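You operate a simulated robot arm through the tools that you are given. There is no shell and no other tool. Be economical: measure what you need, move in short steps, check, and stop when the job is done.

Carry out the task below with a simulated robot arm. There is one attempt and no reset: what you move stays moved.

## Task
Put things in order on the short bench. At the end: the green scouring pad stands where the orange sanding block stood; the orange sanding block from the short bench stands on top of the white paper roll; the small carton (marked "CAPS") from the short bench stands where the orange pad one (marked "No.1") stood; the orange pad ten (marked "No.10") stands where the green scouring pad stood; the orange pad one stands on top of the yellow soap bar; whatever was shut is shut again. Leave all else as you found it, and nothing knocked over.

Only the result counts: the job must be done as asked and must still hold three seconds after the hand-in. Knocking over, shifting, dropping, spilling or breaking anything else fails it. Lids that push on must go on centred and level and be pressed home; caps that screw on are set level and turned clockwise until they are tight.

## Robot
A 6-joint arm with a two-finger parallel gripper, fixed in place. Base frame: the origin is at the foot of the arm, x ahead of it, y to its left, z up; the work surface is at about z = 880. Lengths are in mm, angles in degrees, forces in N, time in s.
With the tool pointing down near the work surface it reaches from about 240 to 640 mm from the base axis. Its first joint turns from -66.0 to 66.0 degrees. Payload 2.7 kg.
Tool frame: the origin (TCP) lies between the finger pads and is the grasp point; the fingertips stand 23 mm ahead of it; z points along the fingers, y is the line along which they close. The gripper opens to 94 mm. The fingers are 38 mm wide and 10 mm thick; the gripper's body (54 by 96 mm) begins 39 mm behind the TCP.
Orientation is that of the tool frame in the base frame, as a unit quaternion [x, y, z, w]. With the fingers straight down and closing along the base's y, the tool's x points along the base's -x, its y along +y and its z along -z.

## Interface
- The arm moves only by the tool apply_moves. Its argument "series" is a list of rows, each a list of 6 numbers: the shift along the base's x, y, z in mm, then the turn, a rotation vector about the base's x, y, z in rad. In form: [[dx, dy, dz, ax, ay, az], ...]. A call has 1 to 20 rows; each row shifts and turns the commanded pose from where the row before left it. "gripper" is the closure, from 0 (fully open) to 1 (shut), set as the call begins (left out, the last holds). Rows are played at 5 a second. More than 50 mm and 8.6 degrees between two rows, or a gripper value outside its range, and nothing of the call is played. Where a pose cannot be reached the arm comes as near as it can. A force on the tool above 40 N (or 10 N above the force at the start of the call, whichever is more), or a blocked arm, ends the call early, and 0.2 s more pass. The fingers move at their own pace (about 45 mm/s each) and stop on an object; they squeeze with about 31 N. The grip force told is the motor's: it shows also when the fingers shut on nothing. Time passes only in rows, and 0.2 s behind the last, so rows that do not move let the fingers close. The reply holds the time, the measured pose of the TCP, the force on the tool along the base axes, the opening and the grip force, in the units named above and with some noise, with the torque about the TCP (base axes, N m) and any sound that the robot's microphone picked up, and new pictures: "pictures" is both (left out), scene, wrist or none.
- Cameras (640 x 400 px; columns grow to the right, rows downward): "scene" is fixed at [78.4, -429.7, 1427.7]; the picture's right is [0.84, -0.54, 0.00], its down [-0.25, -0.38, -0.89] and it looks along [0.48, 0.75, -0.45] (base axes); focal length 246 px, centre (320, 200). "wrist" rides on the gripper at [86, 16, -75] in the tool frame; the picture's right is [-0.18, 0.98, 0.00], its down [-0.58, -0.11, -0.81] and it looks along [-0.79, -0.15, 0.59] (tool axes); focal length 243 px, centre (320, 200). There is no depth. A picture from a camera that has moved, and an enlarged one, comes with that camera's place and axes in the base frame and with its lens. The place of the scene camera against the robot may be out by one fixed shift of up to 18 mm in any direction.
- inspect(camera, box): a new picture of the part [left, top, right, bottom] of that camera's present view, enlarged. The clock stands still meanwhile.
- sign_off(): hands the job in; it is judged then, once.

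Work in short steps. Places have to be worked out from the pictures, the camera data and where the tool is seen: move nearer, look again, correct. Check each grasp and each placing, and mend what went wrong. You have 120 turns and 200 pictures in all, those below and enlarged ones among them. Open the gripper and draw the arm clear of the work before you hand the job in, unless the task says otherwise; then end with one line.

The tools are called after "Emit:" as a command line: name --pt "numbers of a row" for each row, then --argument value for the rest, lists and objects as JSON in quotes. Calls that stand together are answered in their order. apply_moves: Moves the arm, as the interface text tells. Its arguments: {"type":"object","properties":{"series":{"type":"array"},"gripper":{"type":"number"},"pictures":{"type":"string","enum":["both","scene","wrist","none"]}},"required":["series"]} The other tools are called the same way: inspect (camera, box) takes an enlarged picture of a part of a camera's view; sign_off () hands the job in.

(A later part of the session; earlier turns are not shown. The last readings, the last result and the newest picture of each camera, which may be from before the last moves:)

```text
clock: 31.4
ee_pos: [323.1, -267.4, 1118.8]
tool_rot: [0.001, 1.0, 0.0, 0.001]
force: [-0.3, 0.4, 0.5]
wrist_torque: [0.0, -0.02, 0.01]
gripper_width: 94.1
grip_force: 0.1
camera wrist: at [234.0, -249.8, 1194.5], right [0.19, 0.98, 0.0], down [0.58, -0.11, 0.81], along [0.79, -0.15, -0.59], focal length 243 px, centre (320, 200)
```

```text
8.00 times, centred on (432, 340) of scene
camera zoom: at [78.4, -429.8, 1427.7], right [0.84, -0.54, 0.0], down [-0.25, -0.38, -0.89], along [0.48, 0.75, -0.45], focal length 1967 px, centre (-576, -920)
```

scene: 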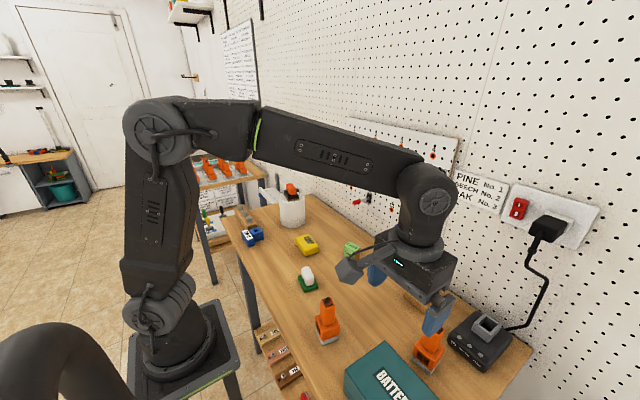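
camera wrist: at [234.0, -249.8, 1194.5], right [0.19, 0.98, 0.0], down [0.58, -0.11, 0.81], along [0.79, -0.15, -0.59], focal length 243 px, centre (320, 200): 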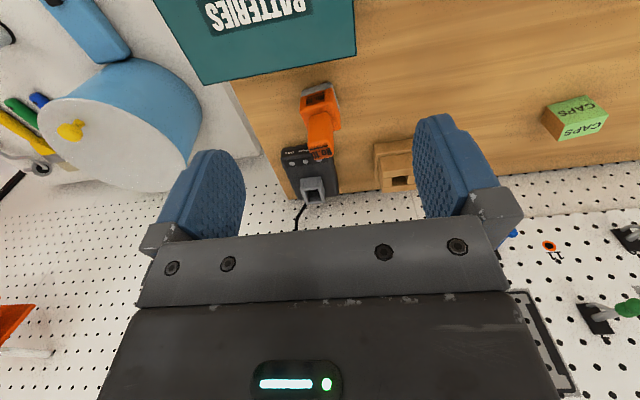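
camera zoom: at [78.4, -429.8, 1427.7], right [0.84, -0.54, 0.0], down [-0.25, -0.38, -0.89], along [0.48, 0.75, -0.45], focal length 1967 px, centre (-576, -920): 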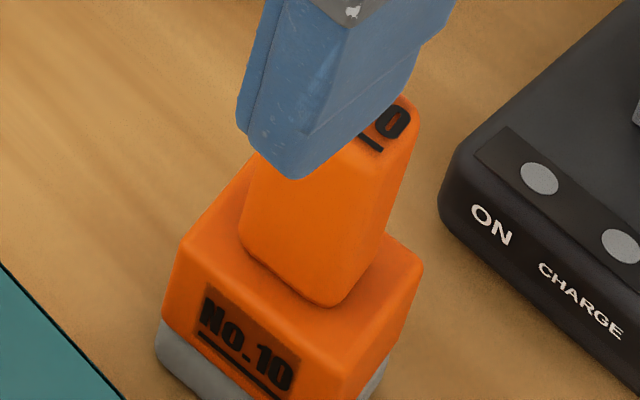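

No.10: base ≈45 mm square, centre ≈(424,-284), yaw ≈ +7°. I turn and get nearer behind it for height and centring.

Emit:
apply_moves --pt "20 -8 -25 0 0 0.06" --pt "20 -8 -25 0 0 0.06" --pt "0 0 0 0 0 0" --pictures "wrist"

Emit:
inspect --camera "wrist" --box '[240, 60, 400, 160]'

```text
clock: 32.2
ee_pos: [362.0, -282.7, 1069.5]
tool_rot: [-0.059, 0.998, 0.0, 0.002]
force: [-0.5, -0.2, -0.5]
wrist_torque: [0.02, 0.02, -0.01]
gripper_width: 93.9
grip_force: 0.1
camera wrist: at [273.8, -274.9, 1144.8], right [0.07, 1.0, 0.0], down [0.59, -0.04, 0.81], along [0.81, -0.05, -0.59], focal length 243 px, centre (320, 200)
```

wrist: 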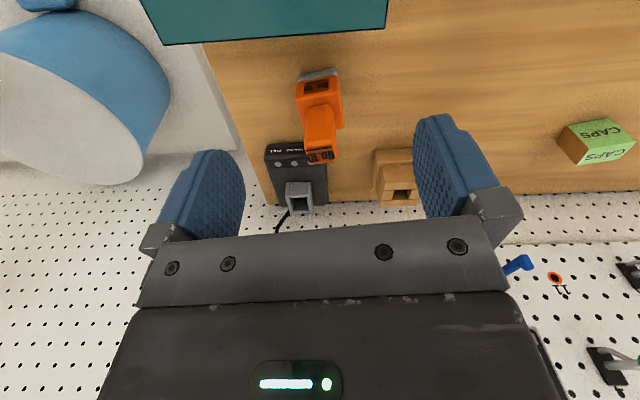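

```text
4.00 times, centred on (320, 110) of wrist
camera zoom: at [273.8, -274.9, 1144.8], right [0.07, 1.0, 0.0], down [0.59, -0.04, 0.81], along [0.81, -0.05, -0.59], focal length 970 px, centre (320, 560)
```

zoom: 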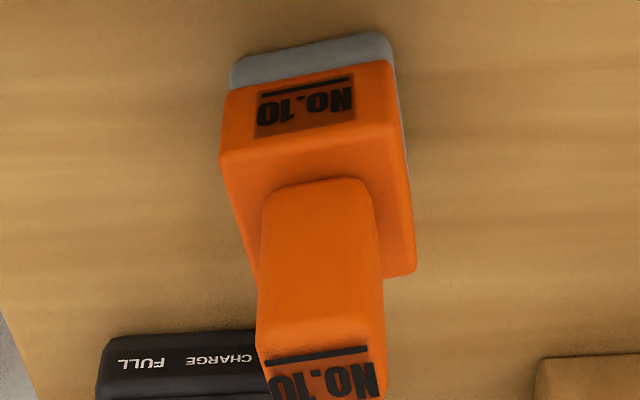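

No.10: centre ≈(424.5,-283.3), yaw ≈5°, handle z 925–~990, about 27 mm wide. I move above and go down to grip the handle.

Emit:
apply_moves --pt "31 -0.3 0 0 0 -0.03" --pt "31.5 -0.3 0 0 0 0" --pt "0 0 -20 0 0 0" --pt "0 0 -20 0 0 0" --pt "0 0 0 0 0 0"

Emit:
inspect --camera "scene" --box '[376, 290, 488, 360]'

```text
clock: 33.4
ee_pos: [424.8, -283.0, 1028.8]
tool_rot: [-0.043, 0.999, 0.0, -0.001]
force: [0.8, 0.1, 0.0]
wrist_torque: [-0.04, -0.01, 0.02]
gripper_width: 93.9
grip_force: 0.1
camera wrist: at [335.9, -273.1, 1105.6], right [0.1, 1.0, 0.0], down [0.59, -0.06, 0.81], along [0.8, -0.08, -0.59], focal length 243 px, centre (320, 200)
```

scene: 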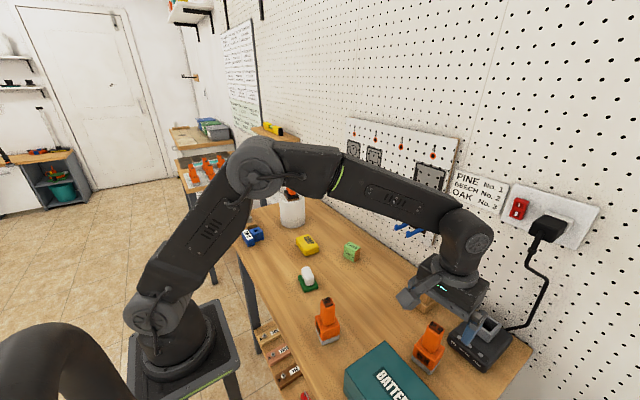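
wrist: 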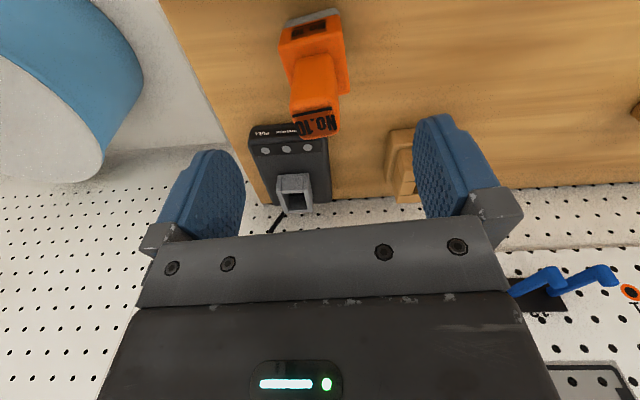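

```text
5.71 times, centred on (432, 325) of scene
camera zoom: at [78.4, -429.7, 1427.7], right [0.84, -0.54, 0.0], down [-0.25, -0.38, -0.89], along [0.48, 0.75, -0.45], focal length 1405 px, centre (-320, -514)
```

zoom: 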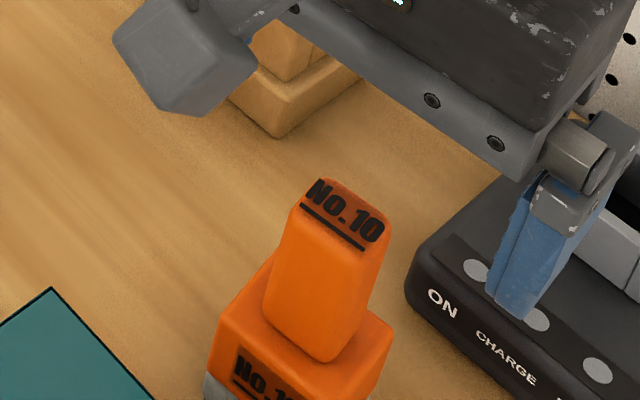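

Aligned. Charger is at x≥480, clear. Descend to z≈963.

Emit:
apply_moves --pt "0 0 -25 0 0 0" --pt "0 0 -20 0 0 0" --pt "0 0 -20 0 0 0" --pt "0 0 0 0 0 0"

Emit:
inspect --camera "scene" --box '[376, 290, 488, 360]'

```text
clock: 34.4
ee_pos: [425.1, -281.8, 966.4]
tool_rot: [-0.043, 0.999, 0.0, 0.002]
force: [0.3, 0.7, -0.2]
wrist_torque: [0.01, 0.01, 0.0]
gripper_width: 93.9
grip_force: 0.0
camera wrist: at [336.3, -272.0, 1041.0], right [0.1, 1.0, 0.0], down [0.59, -0.06, 0.81], along [0.8, -0.08, -0.59], focal length 243 px, centre (320, 200)
```

scene: 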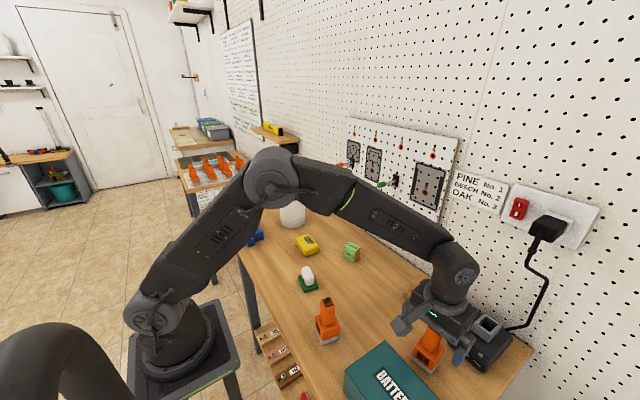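
wrist: 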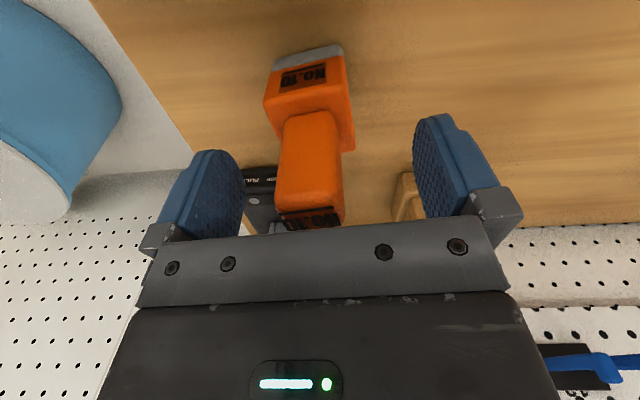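

```text
5.71 times, centred on (432, 325) of scene
camera zoom: at [78.4, -429.7, 1427.7], right [0.84, -0.54, 0.0], down [-0.25, -0.38, -0.89], along [0.48, 0.75, -0.45], focal length 1405 px, centre (-320, -514)
```

zoom: 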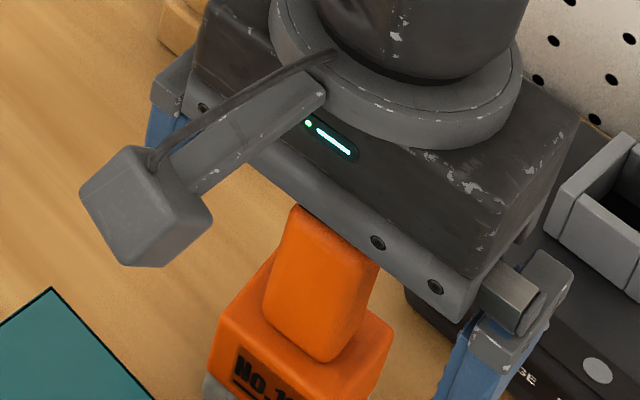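

Handle slightly to -y of the centre; shift -2 mm and close.

Emit:
apply_moves --pt "0 -2 -3 0 0 0" --pt "0 0 0 0 0 0" --pt "0 0 0 0 0 0" --pt "0 0 0 0 0 0" --pt "0 0 0 0 0 0" --pt "0 0 0 0 0 0" --gripper 1 --pictures "wrist"

Emit:
inspect --camera "wrist" --box '[220, 30, 412, 150]'

```text
clock: 35.8
ee_pos: [424.2, -284.2, 962.2]
tool_rot: [-0.044, 0.999, 0.0, 0.001]
force: [-0.1, -1.2, 2.0]
wrist_torque: [-0.09, -0.03, -0.02]
gripper_width: 27.1
grip_force: 31.5
camera wrist: at [335.8, -274.4, 1037.8], right [0.1, 1.0, 0.0], down [0.59, -0.06, 0.81], along [0.8, -0.08, -0.59], focal length 243 px, centre (320, 200)
```

wrist: 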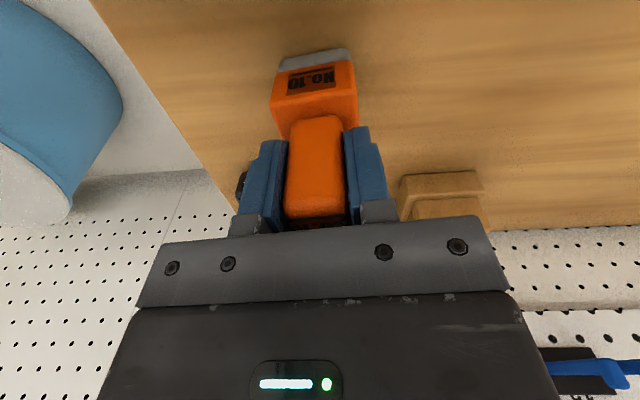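

```text
3.33 times, centred on (316, 90) of wrist
camera zoom: at [335.8, -274.4, 1037.8], right [0.1, 1.0, 0.0], down [0.59, -0.06, 0.81], along [0.8, -0.08, -0.59], focal length 809 px, centre (333, 567)
```

zoom: 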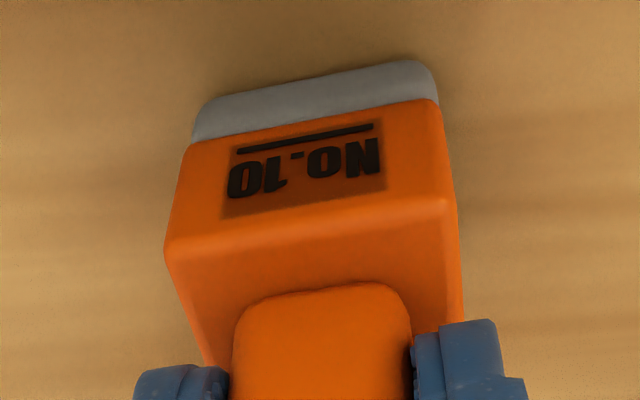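

Grip good (27.1 mm). Lift 80 mm and carry to the scouring pad's former place (422.5,-104.5).

Emit:
apply_moves --pt "0 0 10 0 0 0" --pt "0 0 35 0 0 0" --pt "0 0 35 0 0 0" --pt "0 36 0 0 0 -0.03" --pt "0 36 0 0 0 -0.03" --pt "0 36 0 0 0 0" --pt "0 36 0 0 0 0" --pt "-1 35 0 0 0 0" --pt "0 0 0 0 0 0" --pt "0 0 0 0 0 0"

```text
clock: 38.0
ee_pos: [424.2, -106.5, 1041.8]
tool_rot: [-0.013, 1.0, 0.0, 0.001]
force: [0.0, 0.2, -2.0]
wrist_torque: [0.01, 0.01, -0.01]
gripper_width: 26.8
grip_force: 31.5
camera wrist: at [334.9, -91.4, 1117.4], right [0.16, 0.99, 0.0], down [0.58, -0.09, 0.81], along [0.8, -0.13, -0.59], focal length 243 px, centre (320, 200)
```

scene: 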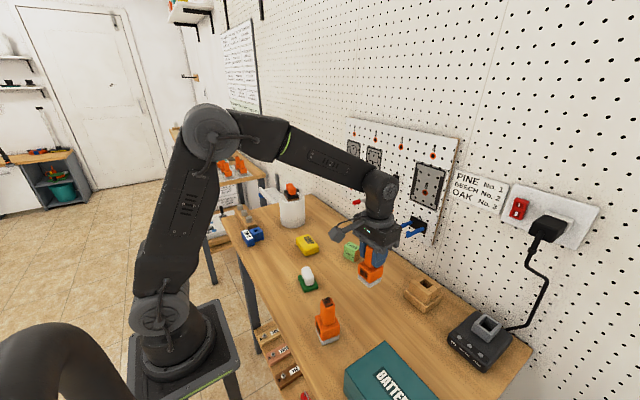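
wrist: 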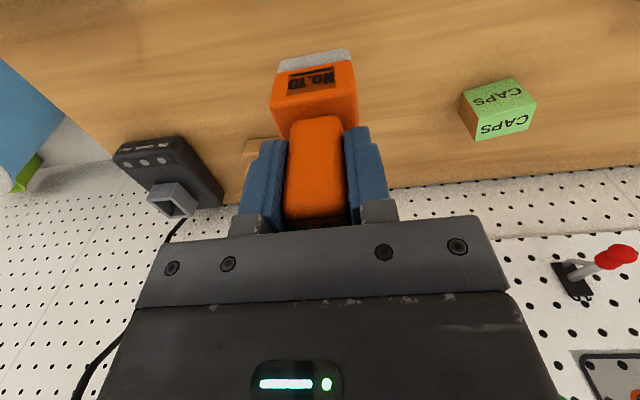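

Lower toward the bench; adjust y slightly.

Emit:
apply_moves --pt "-0.5 1.2 -35 0 0 0" --pt "0 0 -25 0 0 0" --pt "0 0 -13 0 0 0" --pt "0 0 0 0 0 0" --pt "0 0 0 0 0 0" --pictures "none"

```text
clock: 39.2
ee_pos: [423.6, -105.8, 969.0]
tool_rot: [-0.014, 1.0, 0.0, 0.001]
force: [0.0, 0.6, -1.4]
wrist_torque: [-0.01, 0.01, -0.02]
gripper_width: 26.7
grip_force: 31.2
```

Position good; final few mm until contact.

Emit:
apply_moves --pt "0 0.5 -3 0 0 0" --pt "0 0 -2 0 0 0" --pt "0 0 -1 0 0 0" --pt "0 0 0 0 0 0" --pictures "none"

```text
clock: 40.2
ee_pos: [423.4, -104.7, 962.9]
tool_rot: [-0.014, 1.0, 0.0, 0.0]
force: [0.1, -0.3, -0.8]
wrist_torque: [-0.02, 0.01, 0.03]
gripper_width: 26.9
grip_force: 30.9
```

Emit:
apply_moves --pt "0 0 -1 0 0 0" --pt "0 0 -0.5 0 0 0" --pt "0 0 0 0 0 0" --pictures "none"

```text
clock: 41.0
ee_pos: [422.7, -105.0, 962.5]
tool_rot: [-0.014, 1.0, 0.0, 0.001]
force: [-2.0, -3.1, 8.0]
wrist_torque: [-0.09, 0.27, 0.04]
gripper_width: 26.8
grip_force: 30.5
```

Contact. Release, lift, and move back to view No.1.

Emit:
apply_moves --pt "0 0 0.7 0 0 0" --pt "0 0 0 0 0 0" --pt "0 0 0 0 0 0" --pt "0 0 0 0 0 0" --pt "0 0 0 0 0 0" --pt "0 0 30 0 0 0" --pt "0 0 45 0 0 0" --pt "0 0 45 0 0 0" --pt "0 0 20 0 0 0.027" --pt "-46 -7 0 0 0 0" --pt "-46 -7 0 0 0 0" --pt "-46 -7 0 0 0 0" --pt "-42 -7 0 0 0 0" --pt "0 0 0 0 0 0" --gripper 0

Emit:
inspect --camera "scene" --box '[300, 250, 428, 330]'

Emit:
inspect --camera "wrist" --box '[240, 60, 400, 160]'

```text
clock: 44.0
ee_pos: [242.6, -132.6, 1103.2]
tool_rot: [-0.026, 1.0, 0.0, 0.0]
force: [0.1, 0.8, 0.3]
wrist_torque: [-0.03, -0.01, -0.02]
gripper_width: 94.3
grip_force: 0.1
camera wrist: at [154.4, -120.3, 1178.9], right [0.13, 0.99, 0.0], down [0.59, -0.08, 0.81], along [0.8, -0.1, -0.59], focal length 243 px, centre (320, 200)
```

scene: 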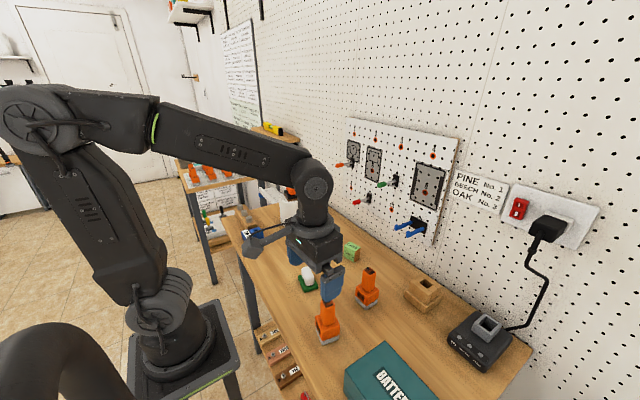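
wrist: 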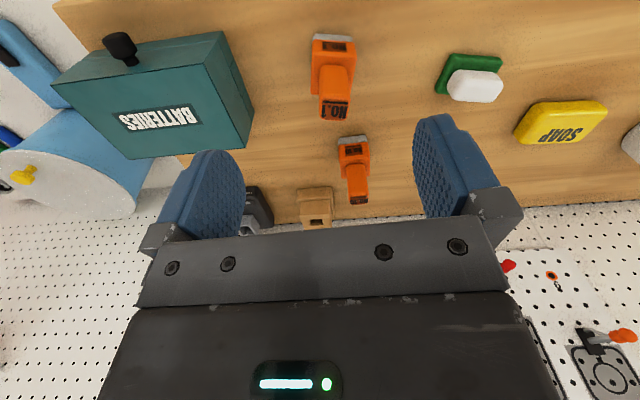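

```text
5.00 times, centred on (364, 290) of scene
camera zoom: at [78.4, -429.7, 1427.7], right [0.84, -0.54, 0.0], down [-0.25, -0.38, -0.89], along [0.48, 0.75, -0.45], focal length 1230 px, centre (100, -250)
```

zoom: 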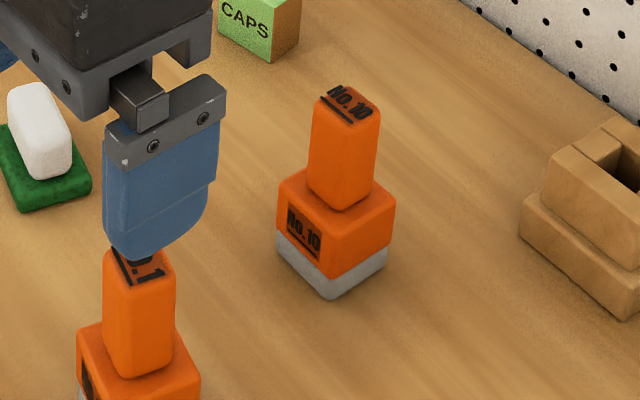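

```text
4.00 times, centred on (320, 110) of wrist
camera zoom: at [154.4, -120.3, 1178.9], right [0.13, 0.99, 0.0], down [0.59, -0.08, 0.81], along [0.8, -0.1, -0.59], focal length 970 px, centre (320, 560)
```

zoom: 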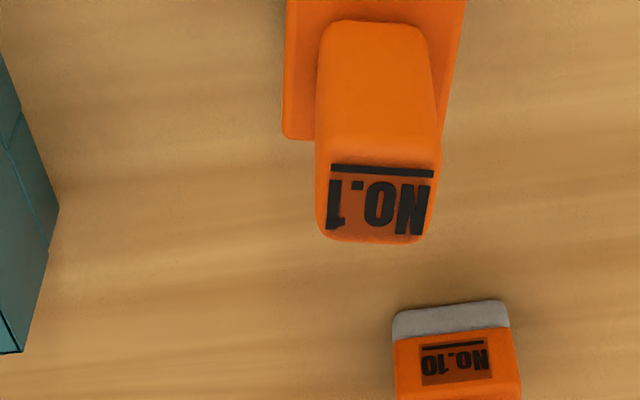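

No.10 stands. Zoom on the base of No.1.

Emit:
inspect --camera "wrist" --box '[270, 20, 398, 100]'

Emit:
inspect --camera "wrist" --box '[480, 70, 640, 170]'

```text
5.00 times, centred on (334, 60) of wrist
camera zoom: at [154.4, -120.3, 1178.9], right [0.13, 0.99, 0.0], down [0.59, -0.08, 0.81], along [0.8, -0.1, -0.59], focal length 1213 px, centre (250, 900)
```

zoom: 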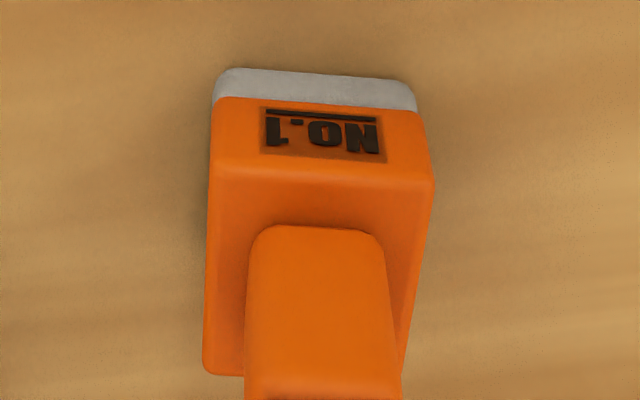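

```text
4.00 times, centred on (560, 120) of wrist
camera zoom: at [154.4, -120.3, 1178.9], right [0.13, 0.99, 0.0], down [0.59, -0.08, 0.81], along [0.8, -0.1, -0.59], focal length 970 px, centre (-640, 520)
```

zoom: 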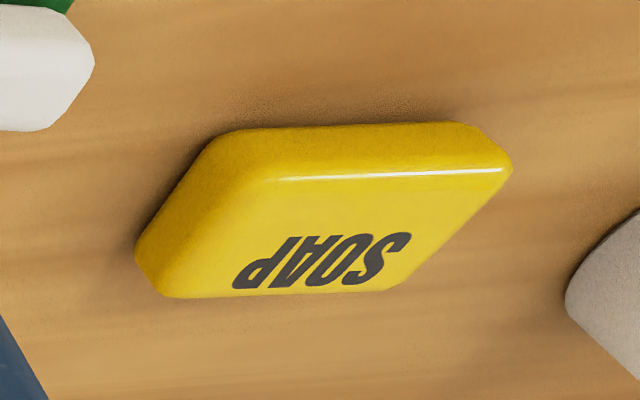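

No.1: centre ≈(283,-122.5), yaw ≈ -10°. I turn and move above it.

Emit:
apply_moves --pt "13.5 3.3 -20 0 0 -0.076" --pt "13.5 3.3 -20 0 0 -0.076" --pt "13.5 3.3 -20 0 0 -0.076" --pt "0 0 0 0 0 0" --pt "0 0 0 0 0 0" --pictures "wrist"

Emit:
inspect --camera "wrist" --box '[240, 0, 400, 100]'

```text
clock: 45.2
ee_pos: [285.5, -123.0, 1041.2]
tool_rot: [0.087, 0.996, 0.0, 0.001]
force: [-0.2, -0.6, -0.6]
wrist_torque: [-0.03, 0.02, 0.0]
gripper_width: 94.2
grip_force: 0.0
camera wrist: at [201.5, -91.2, 1116.7], right [0.35, 0.94, 0.0], down [0.55, -0.21, 0.81], along [0.76, -0.28, -0.59], focal length 243 px, centre (320, 200)
```

wrist: 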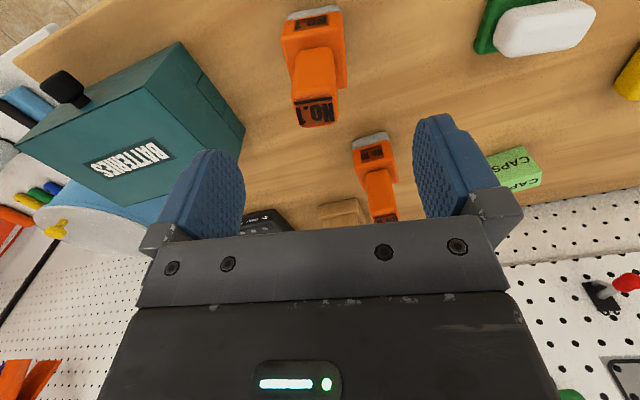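

```text
4.00 times, centred on (320, 50) of wrist
camera zoom: at [201.5, -91.2, 1116.7], right [0.35, 0.94, 0.0], down [0.55, -0.21, 0.81], along [0.76, -0.28, -0.59], focal length 970 px, centre (320, 800)
```

zoom: 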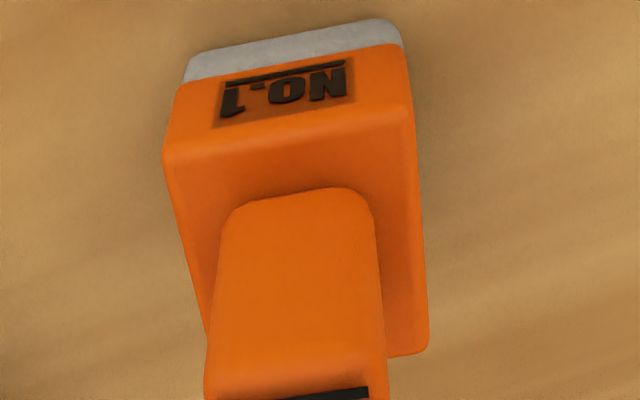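

Centre ≈ (284,-123.4), yaw ≈ -11.5°. Small correction, descend to z≈963.

Emit:
apply_moves --pt "-1 -0.5 -30 0 0 -0.02" --pt "0 0 -25 0 0 0" --pt "0 0 -23 0 0 0" --pt "0 0 0 0 0 0" --pt "0 0 0 0 0 0"

```text
clock: 46.4
ee_pos: [284.2, -123.0, 963.8]
tool_rot: [0.097, 0.995, 0.001, 0.0]
force: [0.2, 0.8, -0.8]
wrist_torque: [0.0, -0.02, 0.0]
gripper_width: 93.7
grip_force: 0.0
camera wrist: at [200.3, -88.9, 1039.0], right [0.37, 0.93, 0.0], down [0.55, -0.22, 0.81], along [0.75, -0.3, -0.59], focal length 243 px, centre (320, 200)
```

scene: 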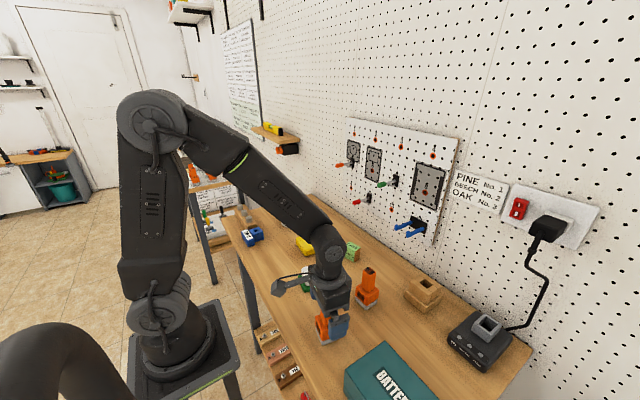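
wrist: 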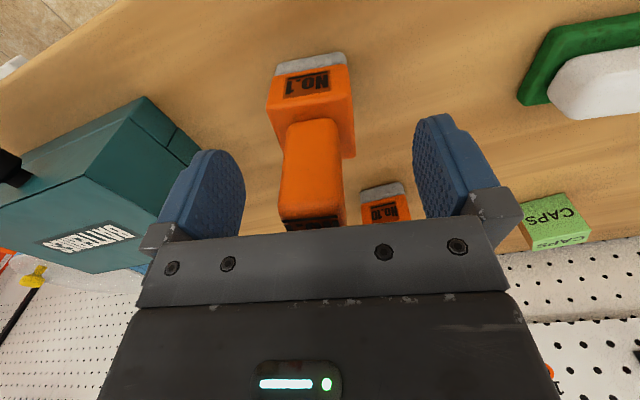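

Handle a touch to -y; shift and close.

Emit:
apply_moves --pt "0 -1.5 0 0 0 0" --pt "0 0 0 0 0 0" --pt "0 0 0 0 0 0" --pt "0 0 0 0 0 0" --pt "0 0 0 0 0 0" --pt "0 0 0 0 0 0" --gripper 1 --pictures "wrist"

Emit:
inspect --camera "wrist" --box '[220, 30, 412, 150]'

```text
clock: 47.8
ee_pos: [283.1, -124.7, 963.6]
tool_rot: [0.097, 0.995, 0.0, 0.001]
force: [0.1, 0.0, 1.6]
wrist_torque: [-0.01, -0.01, 0.03]
gripper_width: 26.8
grip_force: 31.0
camera wrist: at [200.4, -90.7, 1039.3], right [0.37, 0.93, 0.0], down [0.55, -0.22, 0.81], along [0.75, -0.3, -0.59], focal length 243 px, centre (320, 200)
```

wrist: 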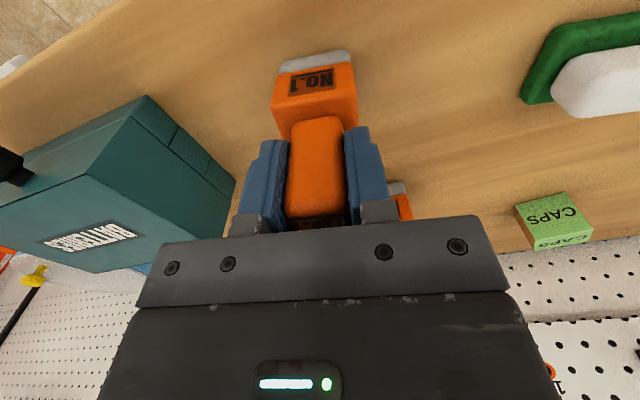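

```text
3.33 times, centred on (316, 90) of wrist
camera zoom: at [200.4, -90.7, 1039.3], right [0.37, 0.93, 0.0], down [0.55, -0.22, 0.81], along [0.75, -0.3, -0.59], focal length 809 px, centre (333, 567)
```

zoom: 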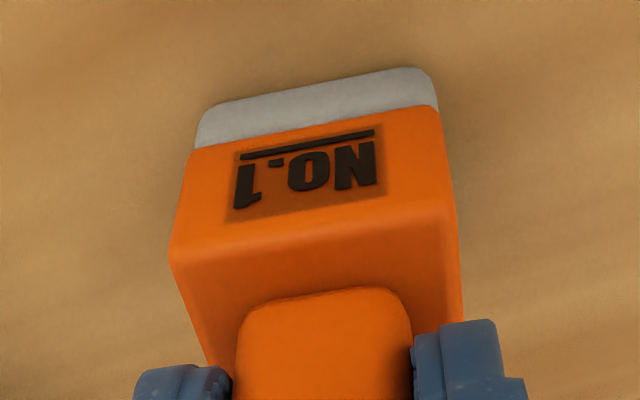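

No.1 gripped, identical seating (centre ≈ TCP (283.3,-124.3)). I lift to 1090 and move to the side of the soap to measure it.

Emit:
apply_moves --pt "0 0 10 0 0 0" --pt "0 0 40 0 0 0" --pt "0 0 40 0 0 0" --pt "0 0 37 0 0 0" --pt "9.5 40 0 0 0 0.03" --pt "9.5 40 0 0 0 0.03" --pt "9.5 40 0 0 0 0.03" --pt "9.5 40 0 0 0 0.03" --pt "9 35 0 0 0 0" --pt "0 0 0 0 0 0" --pt "0 0 0 0 0 0" --pictures "wrist"

Emit:
inspect --camera "wrist" --box '[360, 40, 520, 140]'

Emit:
inspect --camera "scene" --box '[280, 220, 344, 260]'

```text
clock: 50.2
ee_pos: [327.8, 68.6, 1090.8]
tool_rot: [0.038, 0.999, 0.0, 0.001]
force: [0.3, -0.7, -1.6]
wrist_torque: [-0.03, 0.03, -0.01]
gripper_width: 27.0
grip_force: 31.5
camera wrist: at [241.2, 93.0, 1165.9], right [0.26, 0.97, 0.0], down [0.57, -0.15, 0.81], along [0.78, -0.21, -0.59], focal length 243 px, centre (320, 200)
```

wrist: 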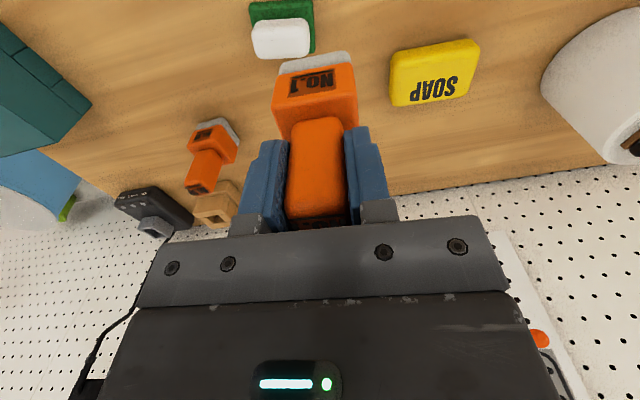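

```text
4.00 times, centred on (440, 90) of wrist
camera zoom: at [241.2, 93.0, 1165.9], right [0.26, 0.97, 0.0], down [0.57, -0.15, 0.81], along [0.78, -0.21, -0.59], focal length 970 px, centre (-160, 640)
```

zoom: 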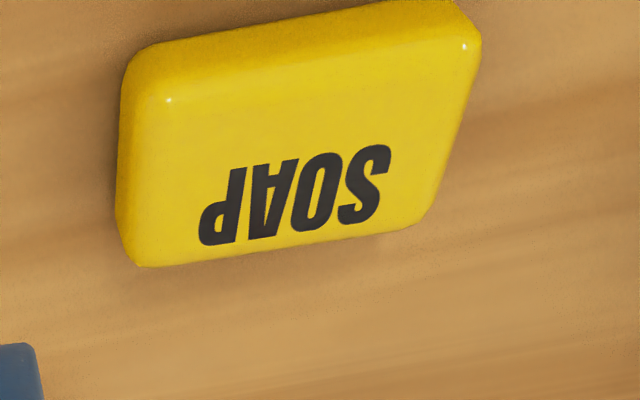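

```text
10.00 times, centred on (312, 240) of scene
camera zoom: at [78.4, -429.7, 1427.7], right [0.84, -0.54, 0.0], down [-0.25, -0.38, -0.89], along [0.48, 0.75, -0.45], focal length 2459 px, centre (400, -200)
```

zoom: 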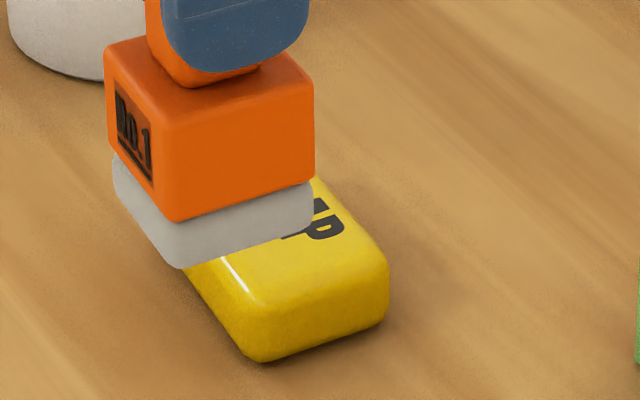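

Soap: centre ≈ (403,176), 80×48, yaw ≈ -6°, top ≈ 906. Move above with a gap of ~25 mm and check.

Emit:
apply_moves --pt "25 36 0 0 0 -0.02" --pt "25 36 0 0 0 0" --pt "25.2 35.4 0 0 0 0" --pt "0 0 -38 0 0 0" --pt "0 0 -38 0 0 0" --pt "0 0 0 0 0 0" --pt "0 0 0 0 0 0"

Emit:
inspect --camera "scene" --box '[272, 210, 352, 260]'

Emit:
inspect --camera "wrist" --box '[240, 0, 400, 100]'

```text
clock: 51.8
ee_pos: [404.8, 176.7, 1014.0]
tool_rot: [0.046, 0.999, 0.0, 0.0]
force: [0.0, 0.3, -2.3]
wrist_torque: [0.01, 0.01, 0.02]
gripper_width: 26.7
grip_force: 31.0
camera wrist: at [319.7, 202.5, 1089.2], right [0.28, 0.96, 0.0], down [0.57, -0.16, 0.81], along [0.78, -0.22, -0.59], focal length 243 px, centre (320, 200)
```

scene: 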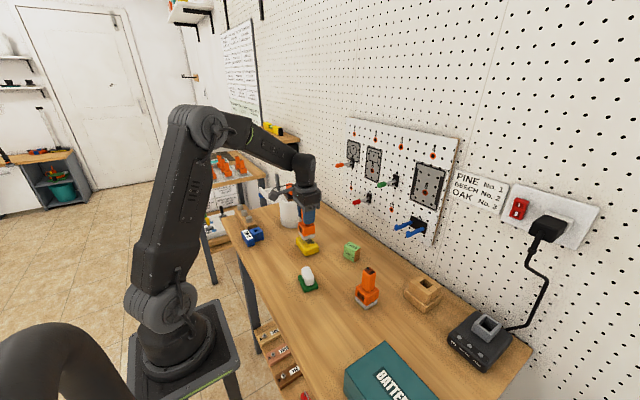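
wrist: 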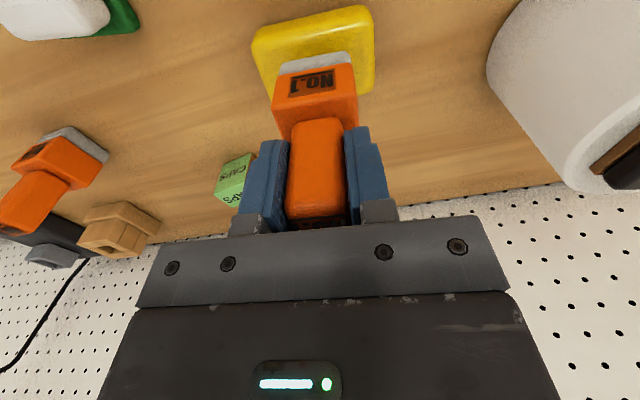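

```text
8.00 times, centred on (312, 235) of scene
camera zoom: at [78.4, -429.7, 1427.7], right [0.84, -0.54, 0.0], down [-0.25, -0.38, -0.89], along [0.48, 0.75, -0.45], focal length 1967 px, centre (384, -80)
```

zoom: 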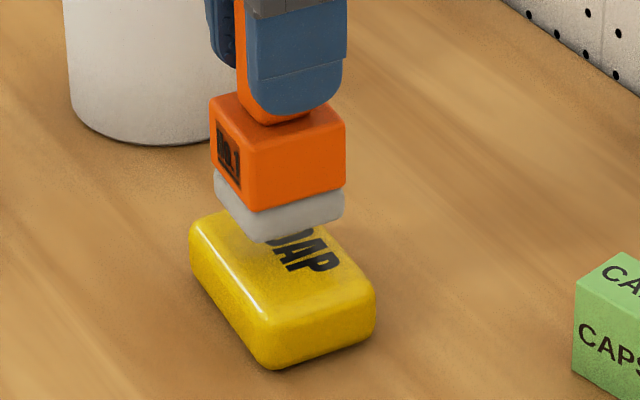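

```text
4.00 times, centred on (320, 50) of wrist
camera zoom: at [319.7, 202.5, 1089.2], right [0.28, 0.96, 0.0], down [0.57, -0.16, 0.81], along [0.78, -0.22, -0.59], focal length 970 px, centre (320, 800)
```

zoom: 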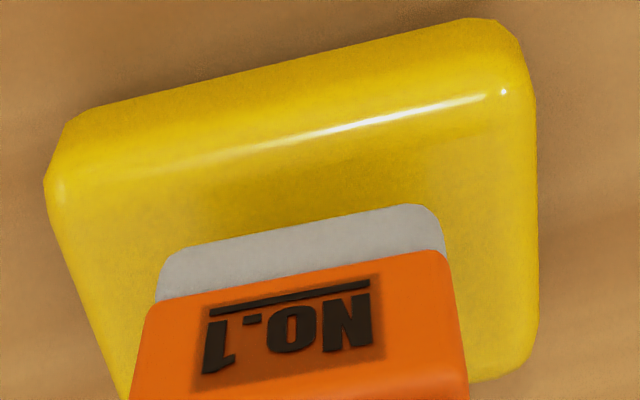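

Well centred (soap centre ≈(405,176)). Descend, then feel for contact.

Emit:
apply_moves --pt "0 -0.5 -12 0 0 0" --pt "0 0 -6 0 0 0" --pt "0 0 -2 0 0 0" --pt "0 0 -1 0 0 0" --pt "0 0 0 0 0 0" --pictures "none"

Emit:
inspect --camera "scene" --box '[272, 210, 352, 260]'

```text
clock: 53.0
ee_pos: [405.4, 178.0, 995.5]
tool_rot: [0.047, 0.999, 0.001, 0.003]
force: [0.5, -4.2, 24.9]
wrist_torque: [-0.34, 0.3, -0.01]
gripper_width: 27.0
grip_force: 31.2
```

```text
8.00 times, centred on (312, 235) of scene
camera zoom: at [78.1, -430.0, 1427.7], right [0.84, -0.54, 0.0], down [-0.25, -0.38, -0.89], along [0.48, 0.75, -0.45], focal length 1967 px, centre (384, -80)
```

zoom: 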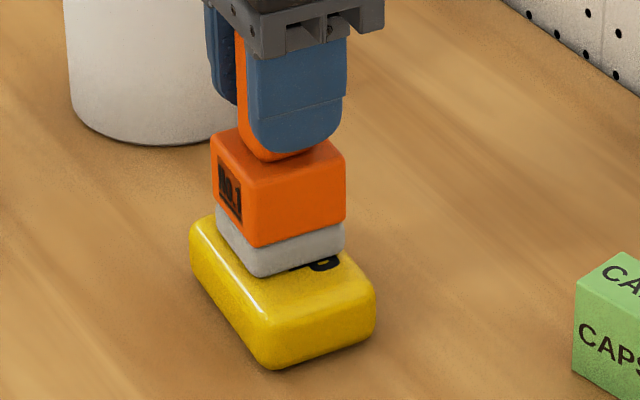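

Contact at z≈996 (soap top ≈913, higher than thought). I ease off pressure and verify the centring from both cameras.

Emit:
apply_moves --pt "0 0 4 0 0 0" --pt "0 0 0 0 0 0" --pictures "none"

Emit:
inspect --camera "scene" --box '[288, 225, 328, 260]'

Emit:
inspect --camera "wrist" --box '[230, 20, 390, 120]'

```text
clock: 53.6
ee_pos: [404.8, 177.2, 996.7]
tool_rot: [0.047, 0.999, 0.0, -0.002]
force: [0.0, -0.7, -1.6]
wrist_torque: [0.0, -0.01, 0.01]
gripper_width: 26.8
grip_force: 31.3
```

```text
11.43 times, centred on (308, 242) of scene
camera zoom: at [78.4, -429.7, 1427.7], right [0.84, -0.54, 0.0], down [-0.25, -0.38, -0.89], along [0.48, 0.75, -0.45], focal length 2810 px, centre (457, -286)
```

zoom: 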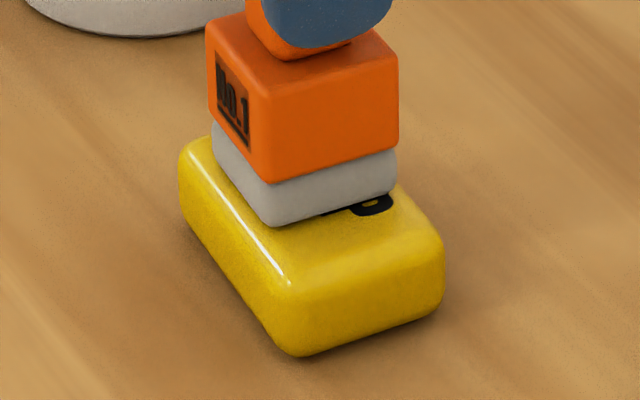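

```text
4.00 times, centred on (310, 70) of wrist
camera zoom: at [318.8, 202.5, 1072.0], right [0.28, 0.96, 0.0], down [0.57, -0.16, 0.8], along [0.77, -0.22, -0.59], focal length 970 px, centre (360, 720)
```

zoom: 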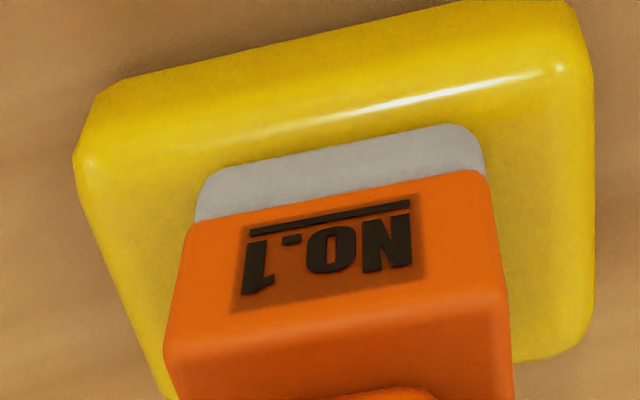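

Pad is within ~3 mm of the soap's centre; I shift (-2.5,-1.5) and lower to gentle contact.

Emit:
apply_moves --pt "0 0 1.5 0 0 0" --pt "-2.5 -1.5 0 0 0 0" --pt "0 0 -1.5 0 0 0" --pt "0 0 -1 0 0 0" --pt "0 0 0 0 0 0" --pictures "none"

```text
clock: 54.8
ee_pos: [403.7, 176.7, 996.7]
tool_rot: [0.047, 0.999, -0.001, 0.001]
force: [0.0, -0.7, -1.5]
wrist_torque: [0.05, 0.04, -0.02]
gripper_width: 26.8
grip_force: 31.1
```

Emit:
apply_moves --pt "-0.8 -0.5 -1 0 0 0" --pt "0 0 -0.5 0 0 0" --pt "0 0 0 0 0 0" --pictures "none"

Emit:
inspect --camera "wrist" --box '[230, 20, 390, 120]'

```text
clock: 55.6
ee_pos: [402.3, 176.2, 995.1]
tool_rot: [0.047, 0.999, 0.0, 0.001]
force: [1.0, 0.2, -0.1]
wrist_torque: [0.01, -0.05, 0.02]
gripper_width: 26.7
grip_force: 31.1
```

```text
4.00 times, centred on (310, 70) of wrist
camera zoom: at [316.4, 201.4, 1071.1], right [0.28, 0.96, 0.0], down [0.57, -0.16, 0.81], along [0.78, -0.22, -0.59], focal length 970 px, centre (360, 720)
```

zoom: 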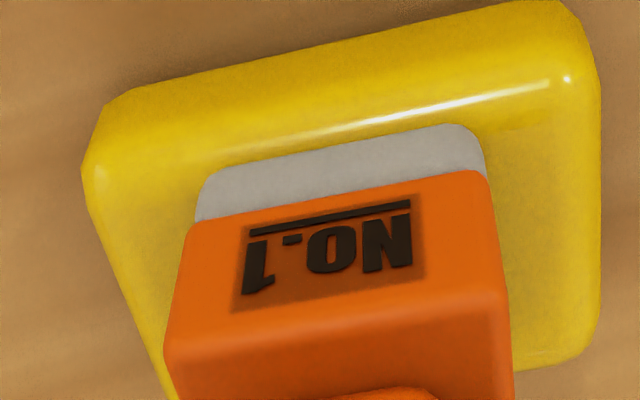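

Good centring; lower to contact.

Emit:
apply_moves --pt "0 0 -0.7 0 0 0" --pt "0 0 -0.5 0 0 0" --pt "0 0 0 0 0 0" --pictures "none"

```text
clock: 56.4
ee_pos: [402.3, 175.5, 994.6]
tool_rot: [0.047, 0.999, 0.001, 0.001]
force: [-3.3, -0.4, 13.2]
wrist_torque: [-0.01, 0.4, -0.01]
gripper_width: 26.4
grip_force: 31.2
```

Contact. Ease, release, lift straight up, and head for a view of the CAPS carton.

Emit:
apply_moves --pt "0 0 1 0 0 0" --pt "0 0 0 0 0 0" --pictures "none"

Emit:
apply_moves --pt "0 0 0 0 0 0" --pt "0 0 0 0 0 0" --pt "0 0 0 0 0 0" --pt "0 0 0 0 0 0" --pt "0 0 0 0 0 0" --pt "0 0 30 0 0 0" --pt "0 0 45 0 0 0" --pt "0 0 40 0 0 0" --pt "0 0 0 0 0 0" --gripper 0

Emit:
inspect --camera "scene" --box '[272, 200, 368, 260]'

```text
clock: 57.0
ee_pos: [402.5, 175.2, 995.2]
tool_rot: [0.048, 0.999, 0.0, 0.002]
force: [2.5, 1.2, 7.0]
wrist_torque: [0.04, -0.09, 0.03]
gripper_width: 26.8
grip_force: 30.8
```

```text
clock: 59.0
ee_pos: [401.1, 175.3, 1110.4]
tool_rot: [0.047, 0.999, 0.0, 0.001]
force: [-0.3, -1.0, -0.4]
wrist_torque: [0.05, -0.01, -0.03]
gripper_width: 93.9
grip_force: 0.1
camera wrist: at [316.4, 200.8, 1186.0], right [0.28, 0.96, 0.0], down [0.57, -0.16, 0.81], along [0.78, -0.22, -0.59], focal length 243 px, centre (320, 200)
```

scene: 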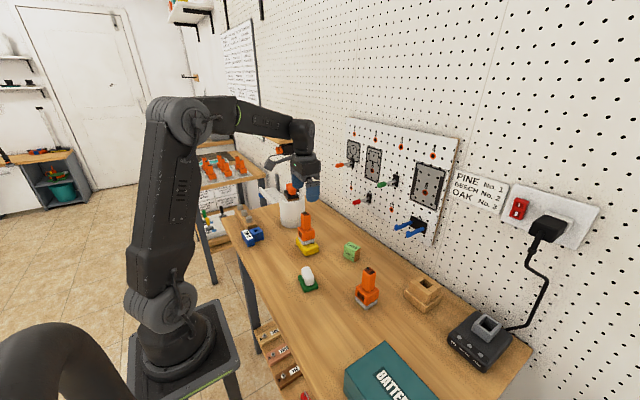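
wrist: 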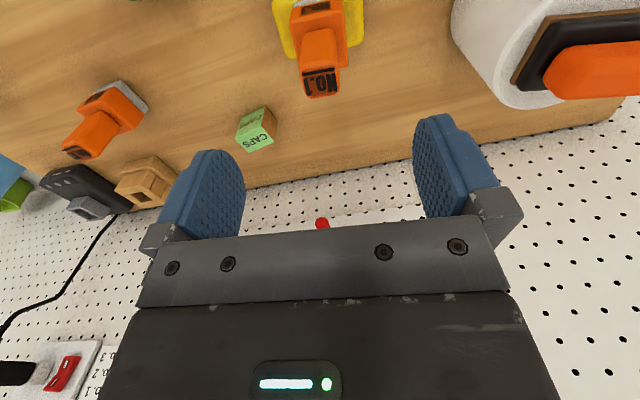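

```text
6.67 times, centred on (320, 230) of scene
camera zoom: at [78.4, -429.7, 1427.7], right [0.84, -0.54, 0.0], down [-0.25, -0.38, -0.89], along [0.48, 0.75, -0.45], focal length 1639 px, centre (320, 0)
```

zoom: 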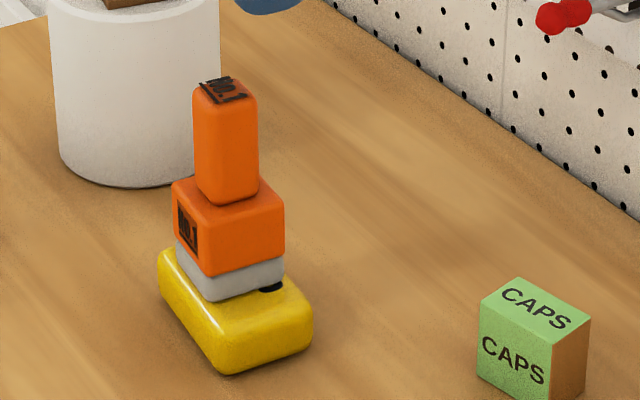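

No.1 stands on the soap. I check its centring in the wrist view and zoom CAPS too.

Emit:
inspect --camera "wrist" --box '[256, 0, 384, 80]'

Emit:
inspect --camera "wrist" --box '[210, 90, 306, 150]'

```text
5.00 times, centred on (320, 40) of wrist
camera zoom: at [316.4, 200.8, 1186.0], right [0.28, 0.96, 0.0], down [0.57, -0.16, 0.81], along [0.78, -0.22, -0.59], focal length 1213 px, centre (320, 1000)
```

zoom: 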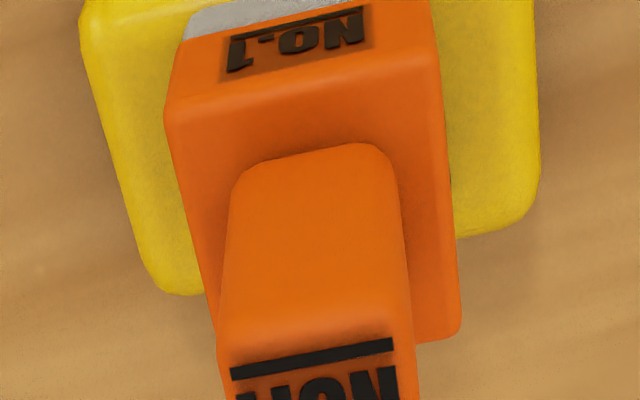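

```text
6.67 times, centred on (258, 120) of wrist
camera zoom: at [316.4, 200.8, 1186.0], right [0.28, 0.96, 0.0], down [0.57, -0.16, 0.81], along [0.78, -0.22, -0.59], focal length 1618 px, centre (733, 733)
```

zoom: 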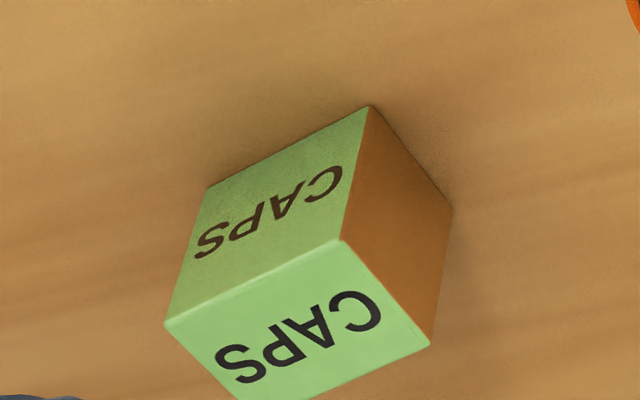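

No.1 centred on soap. CAPS: centre ≈(503,56), 44×29, yaw ≈ +10.8°, top ≈ 925. Move above it with the matching turn.

Emit:
apply_moves --pt "20 -24 0 0 0 0.07" --pt "20 -24 0 0 0 0.07" --pt "20 -24 0 0 0 0.07" --pt "21 -24 -10 0 0 0.07" --pt "21 -24 -40 0 0 0" --pt "0 0 -45 0 0 0" --pt "0 0 0 0 0 0" --pt "0 0 0 0 0 0"

Emit:
inspect --camera "wrist" --box '[240, 20, 400, 120]'

```text
refused: row 5 steps farther than a row can; nothing moved
```

```text
4.00 times, centred on (320, 70) of wrist
camera zoom: at [316.4, 200.8, 1186.0], right [0.28, 0.96, 0.0], down [0.57, -0.16, 0.81], along [0.78, -0.22, -0.59], focal length 970 px, centre (320, 720)
```

zoom: 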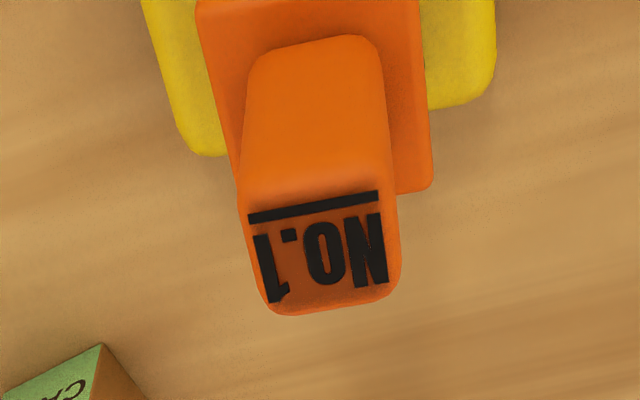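

A row was too long; I resend with shorter steps.

Emit:
apply_moves --pt "20 -24 0 0 0 0.07" --pt "20 -24 0 0 0 0.07" --pt "20 -24 0 0 0 0.07" --pt "21 -24 0 0 0 0.07" --pt "21 -24 0 0 0 0" --pt "0 0 -45 0 0 0" --pt "0 0 -45 0 0 0" --pt "0 0 0 0 0 0" --pt "0 0 0 0 0 0"

Emit:
inspect --camera "wrist" --box '[240, 20, 400, 120]'

```text
clock: 61.0
ee_pos: [502.4, 54.2, 1018.5]
tool_rot: [-0.092, 0.996, -0.001, 0.0]
force: [0.4, -1.0, 0.9]
wrist_torque: [-0.01, 0.02, -0.01]
gripper_width: 93.7
grip_force: 0.1
camera wrist: at [414.9, 55.7, 1094.1], right [0.0, 1.0, 0.0], down [0.59, 0.0, 0.81], along [0.81, 0.0, -0.59], focal length 243 px, centre (320, 200)
```

scene: 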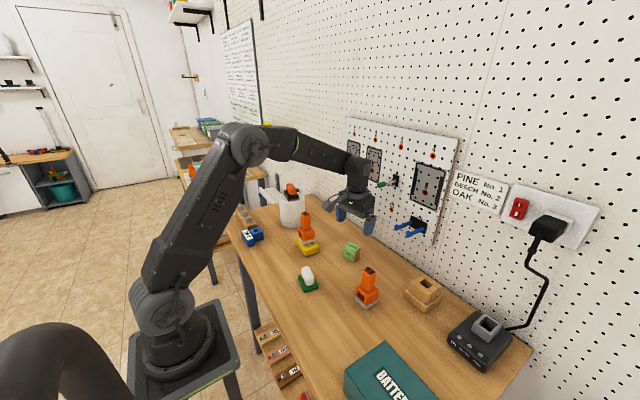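
wrist: 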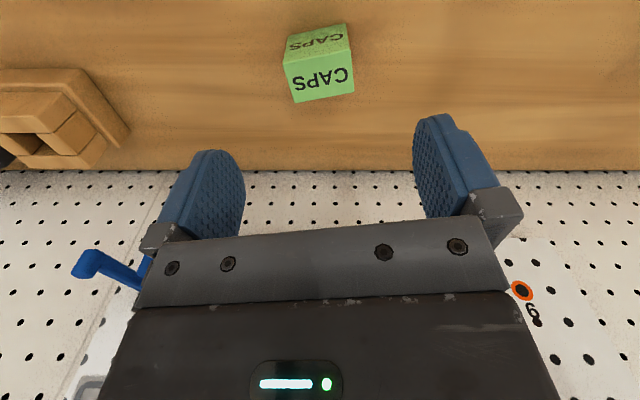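

```text
4.00 times, centred on (320, 70) of wrist
camera zoom: at [414.9, 55.7, 1094.1], right [0.0, 1.0, 0.0], down [0.59, 0.0, 0.81], along [0.81, 0.0, -0.59], focal length 970 px, centre (320, 720)
```

zoom: 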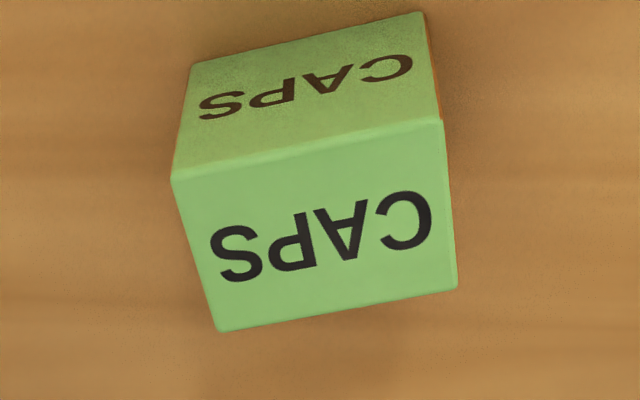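

CAPS centre (502.5,55.8), yaw ≈ 11.5°. Fine correction and descend to 913.

Emit:
apply_moves --pt "0 1.5 -30 0 0 0.015" --pt "0 0 -35 0 0 0" --pt "0 0 -30 0 0 0" --pt "0 0 -10 0 0 0" --pt "0 0 0 0 0 0" --pt "0 0 0 0 0 0" --pictures "wrist"

```text
clock: 62.4
ee_pos: [504.0, 57.9, 915.5]
tool_rot: [-0.1, 0.995, 0.0, 0.0]
force: [0.5, 0.1, -1.1]
wrist_torque: [0.0, 0.0, 0.0]
gripper_width: 93.7
grip_force: 0.1
camera wrist: at [415.5, 57.2, 990.1], right [-0.02, 1.0, 0.0], down [0.59, 0.01, 0.81], along [0.81, 0.01, -0.59], focal length 243 px, centre (320, 200)
```

wrist: 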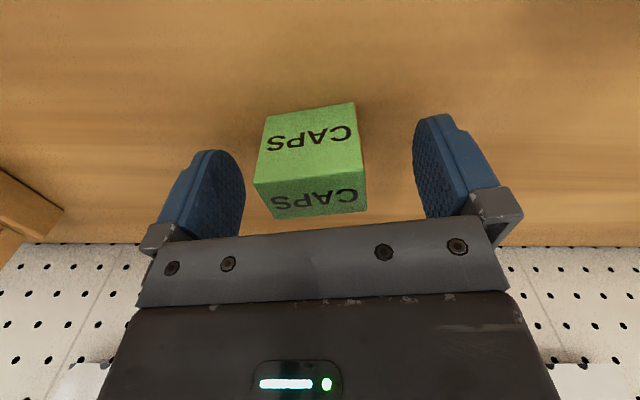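

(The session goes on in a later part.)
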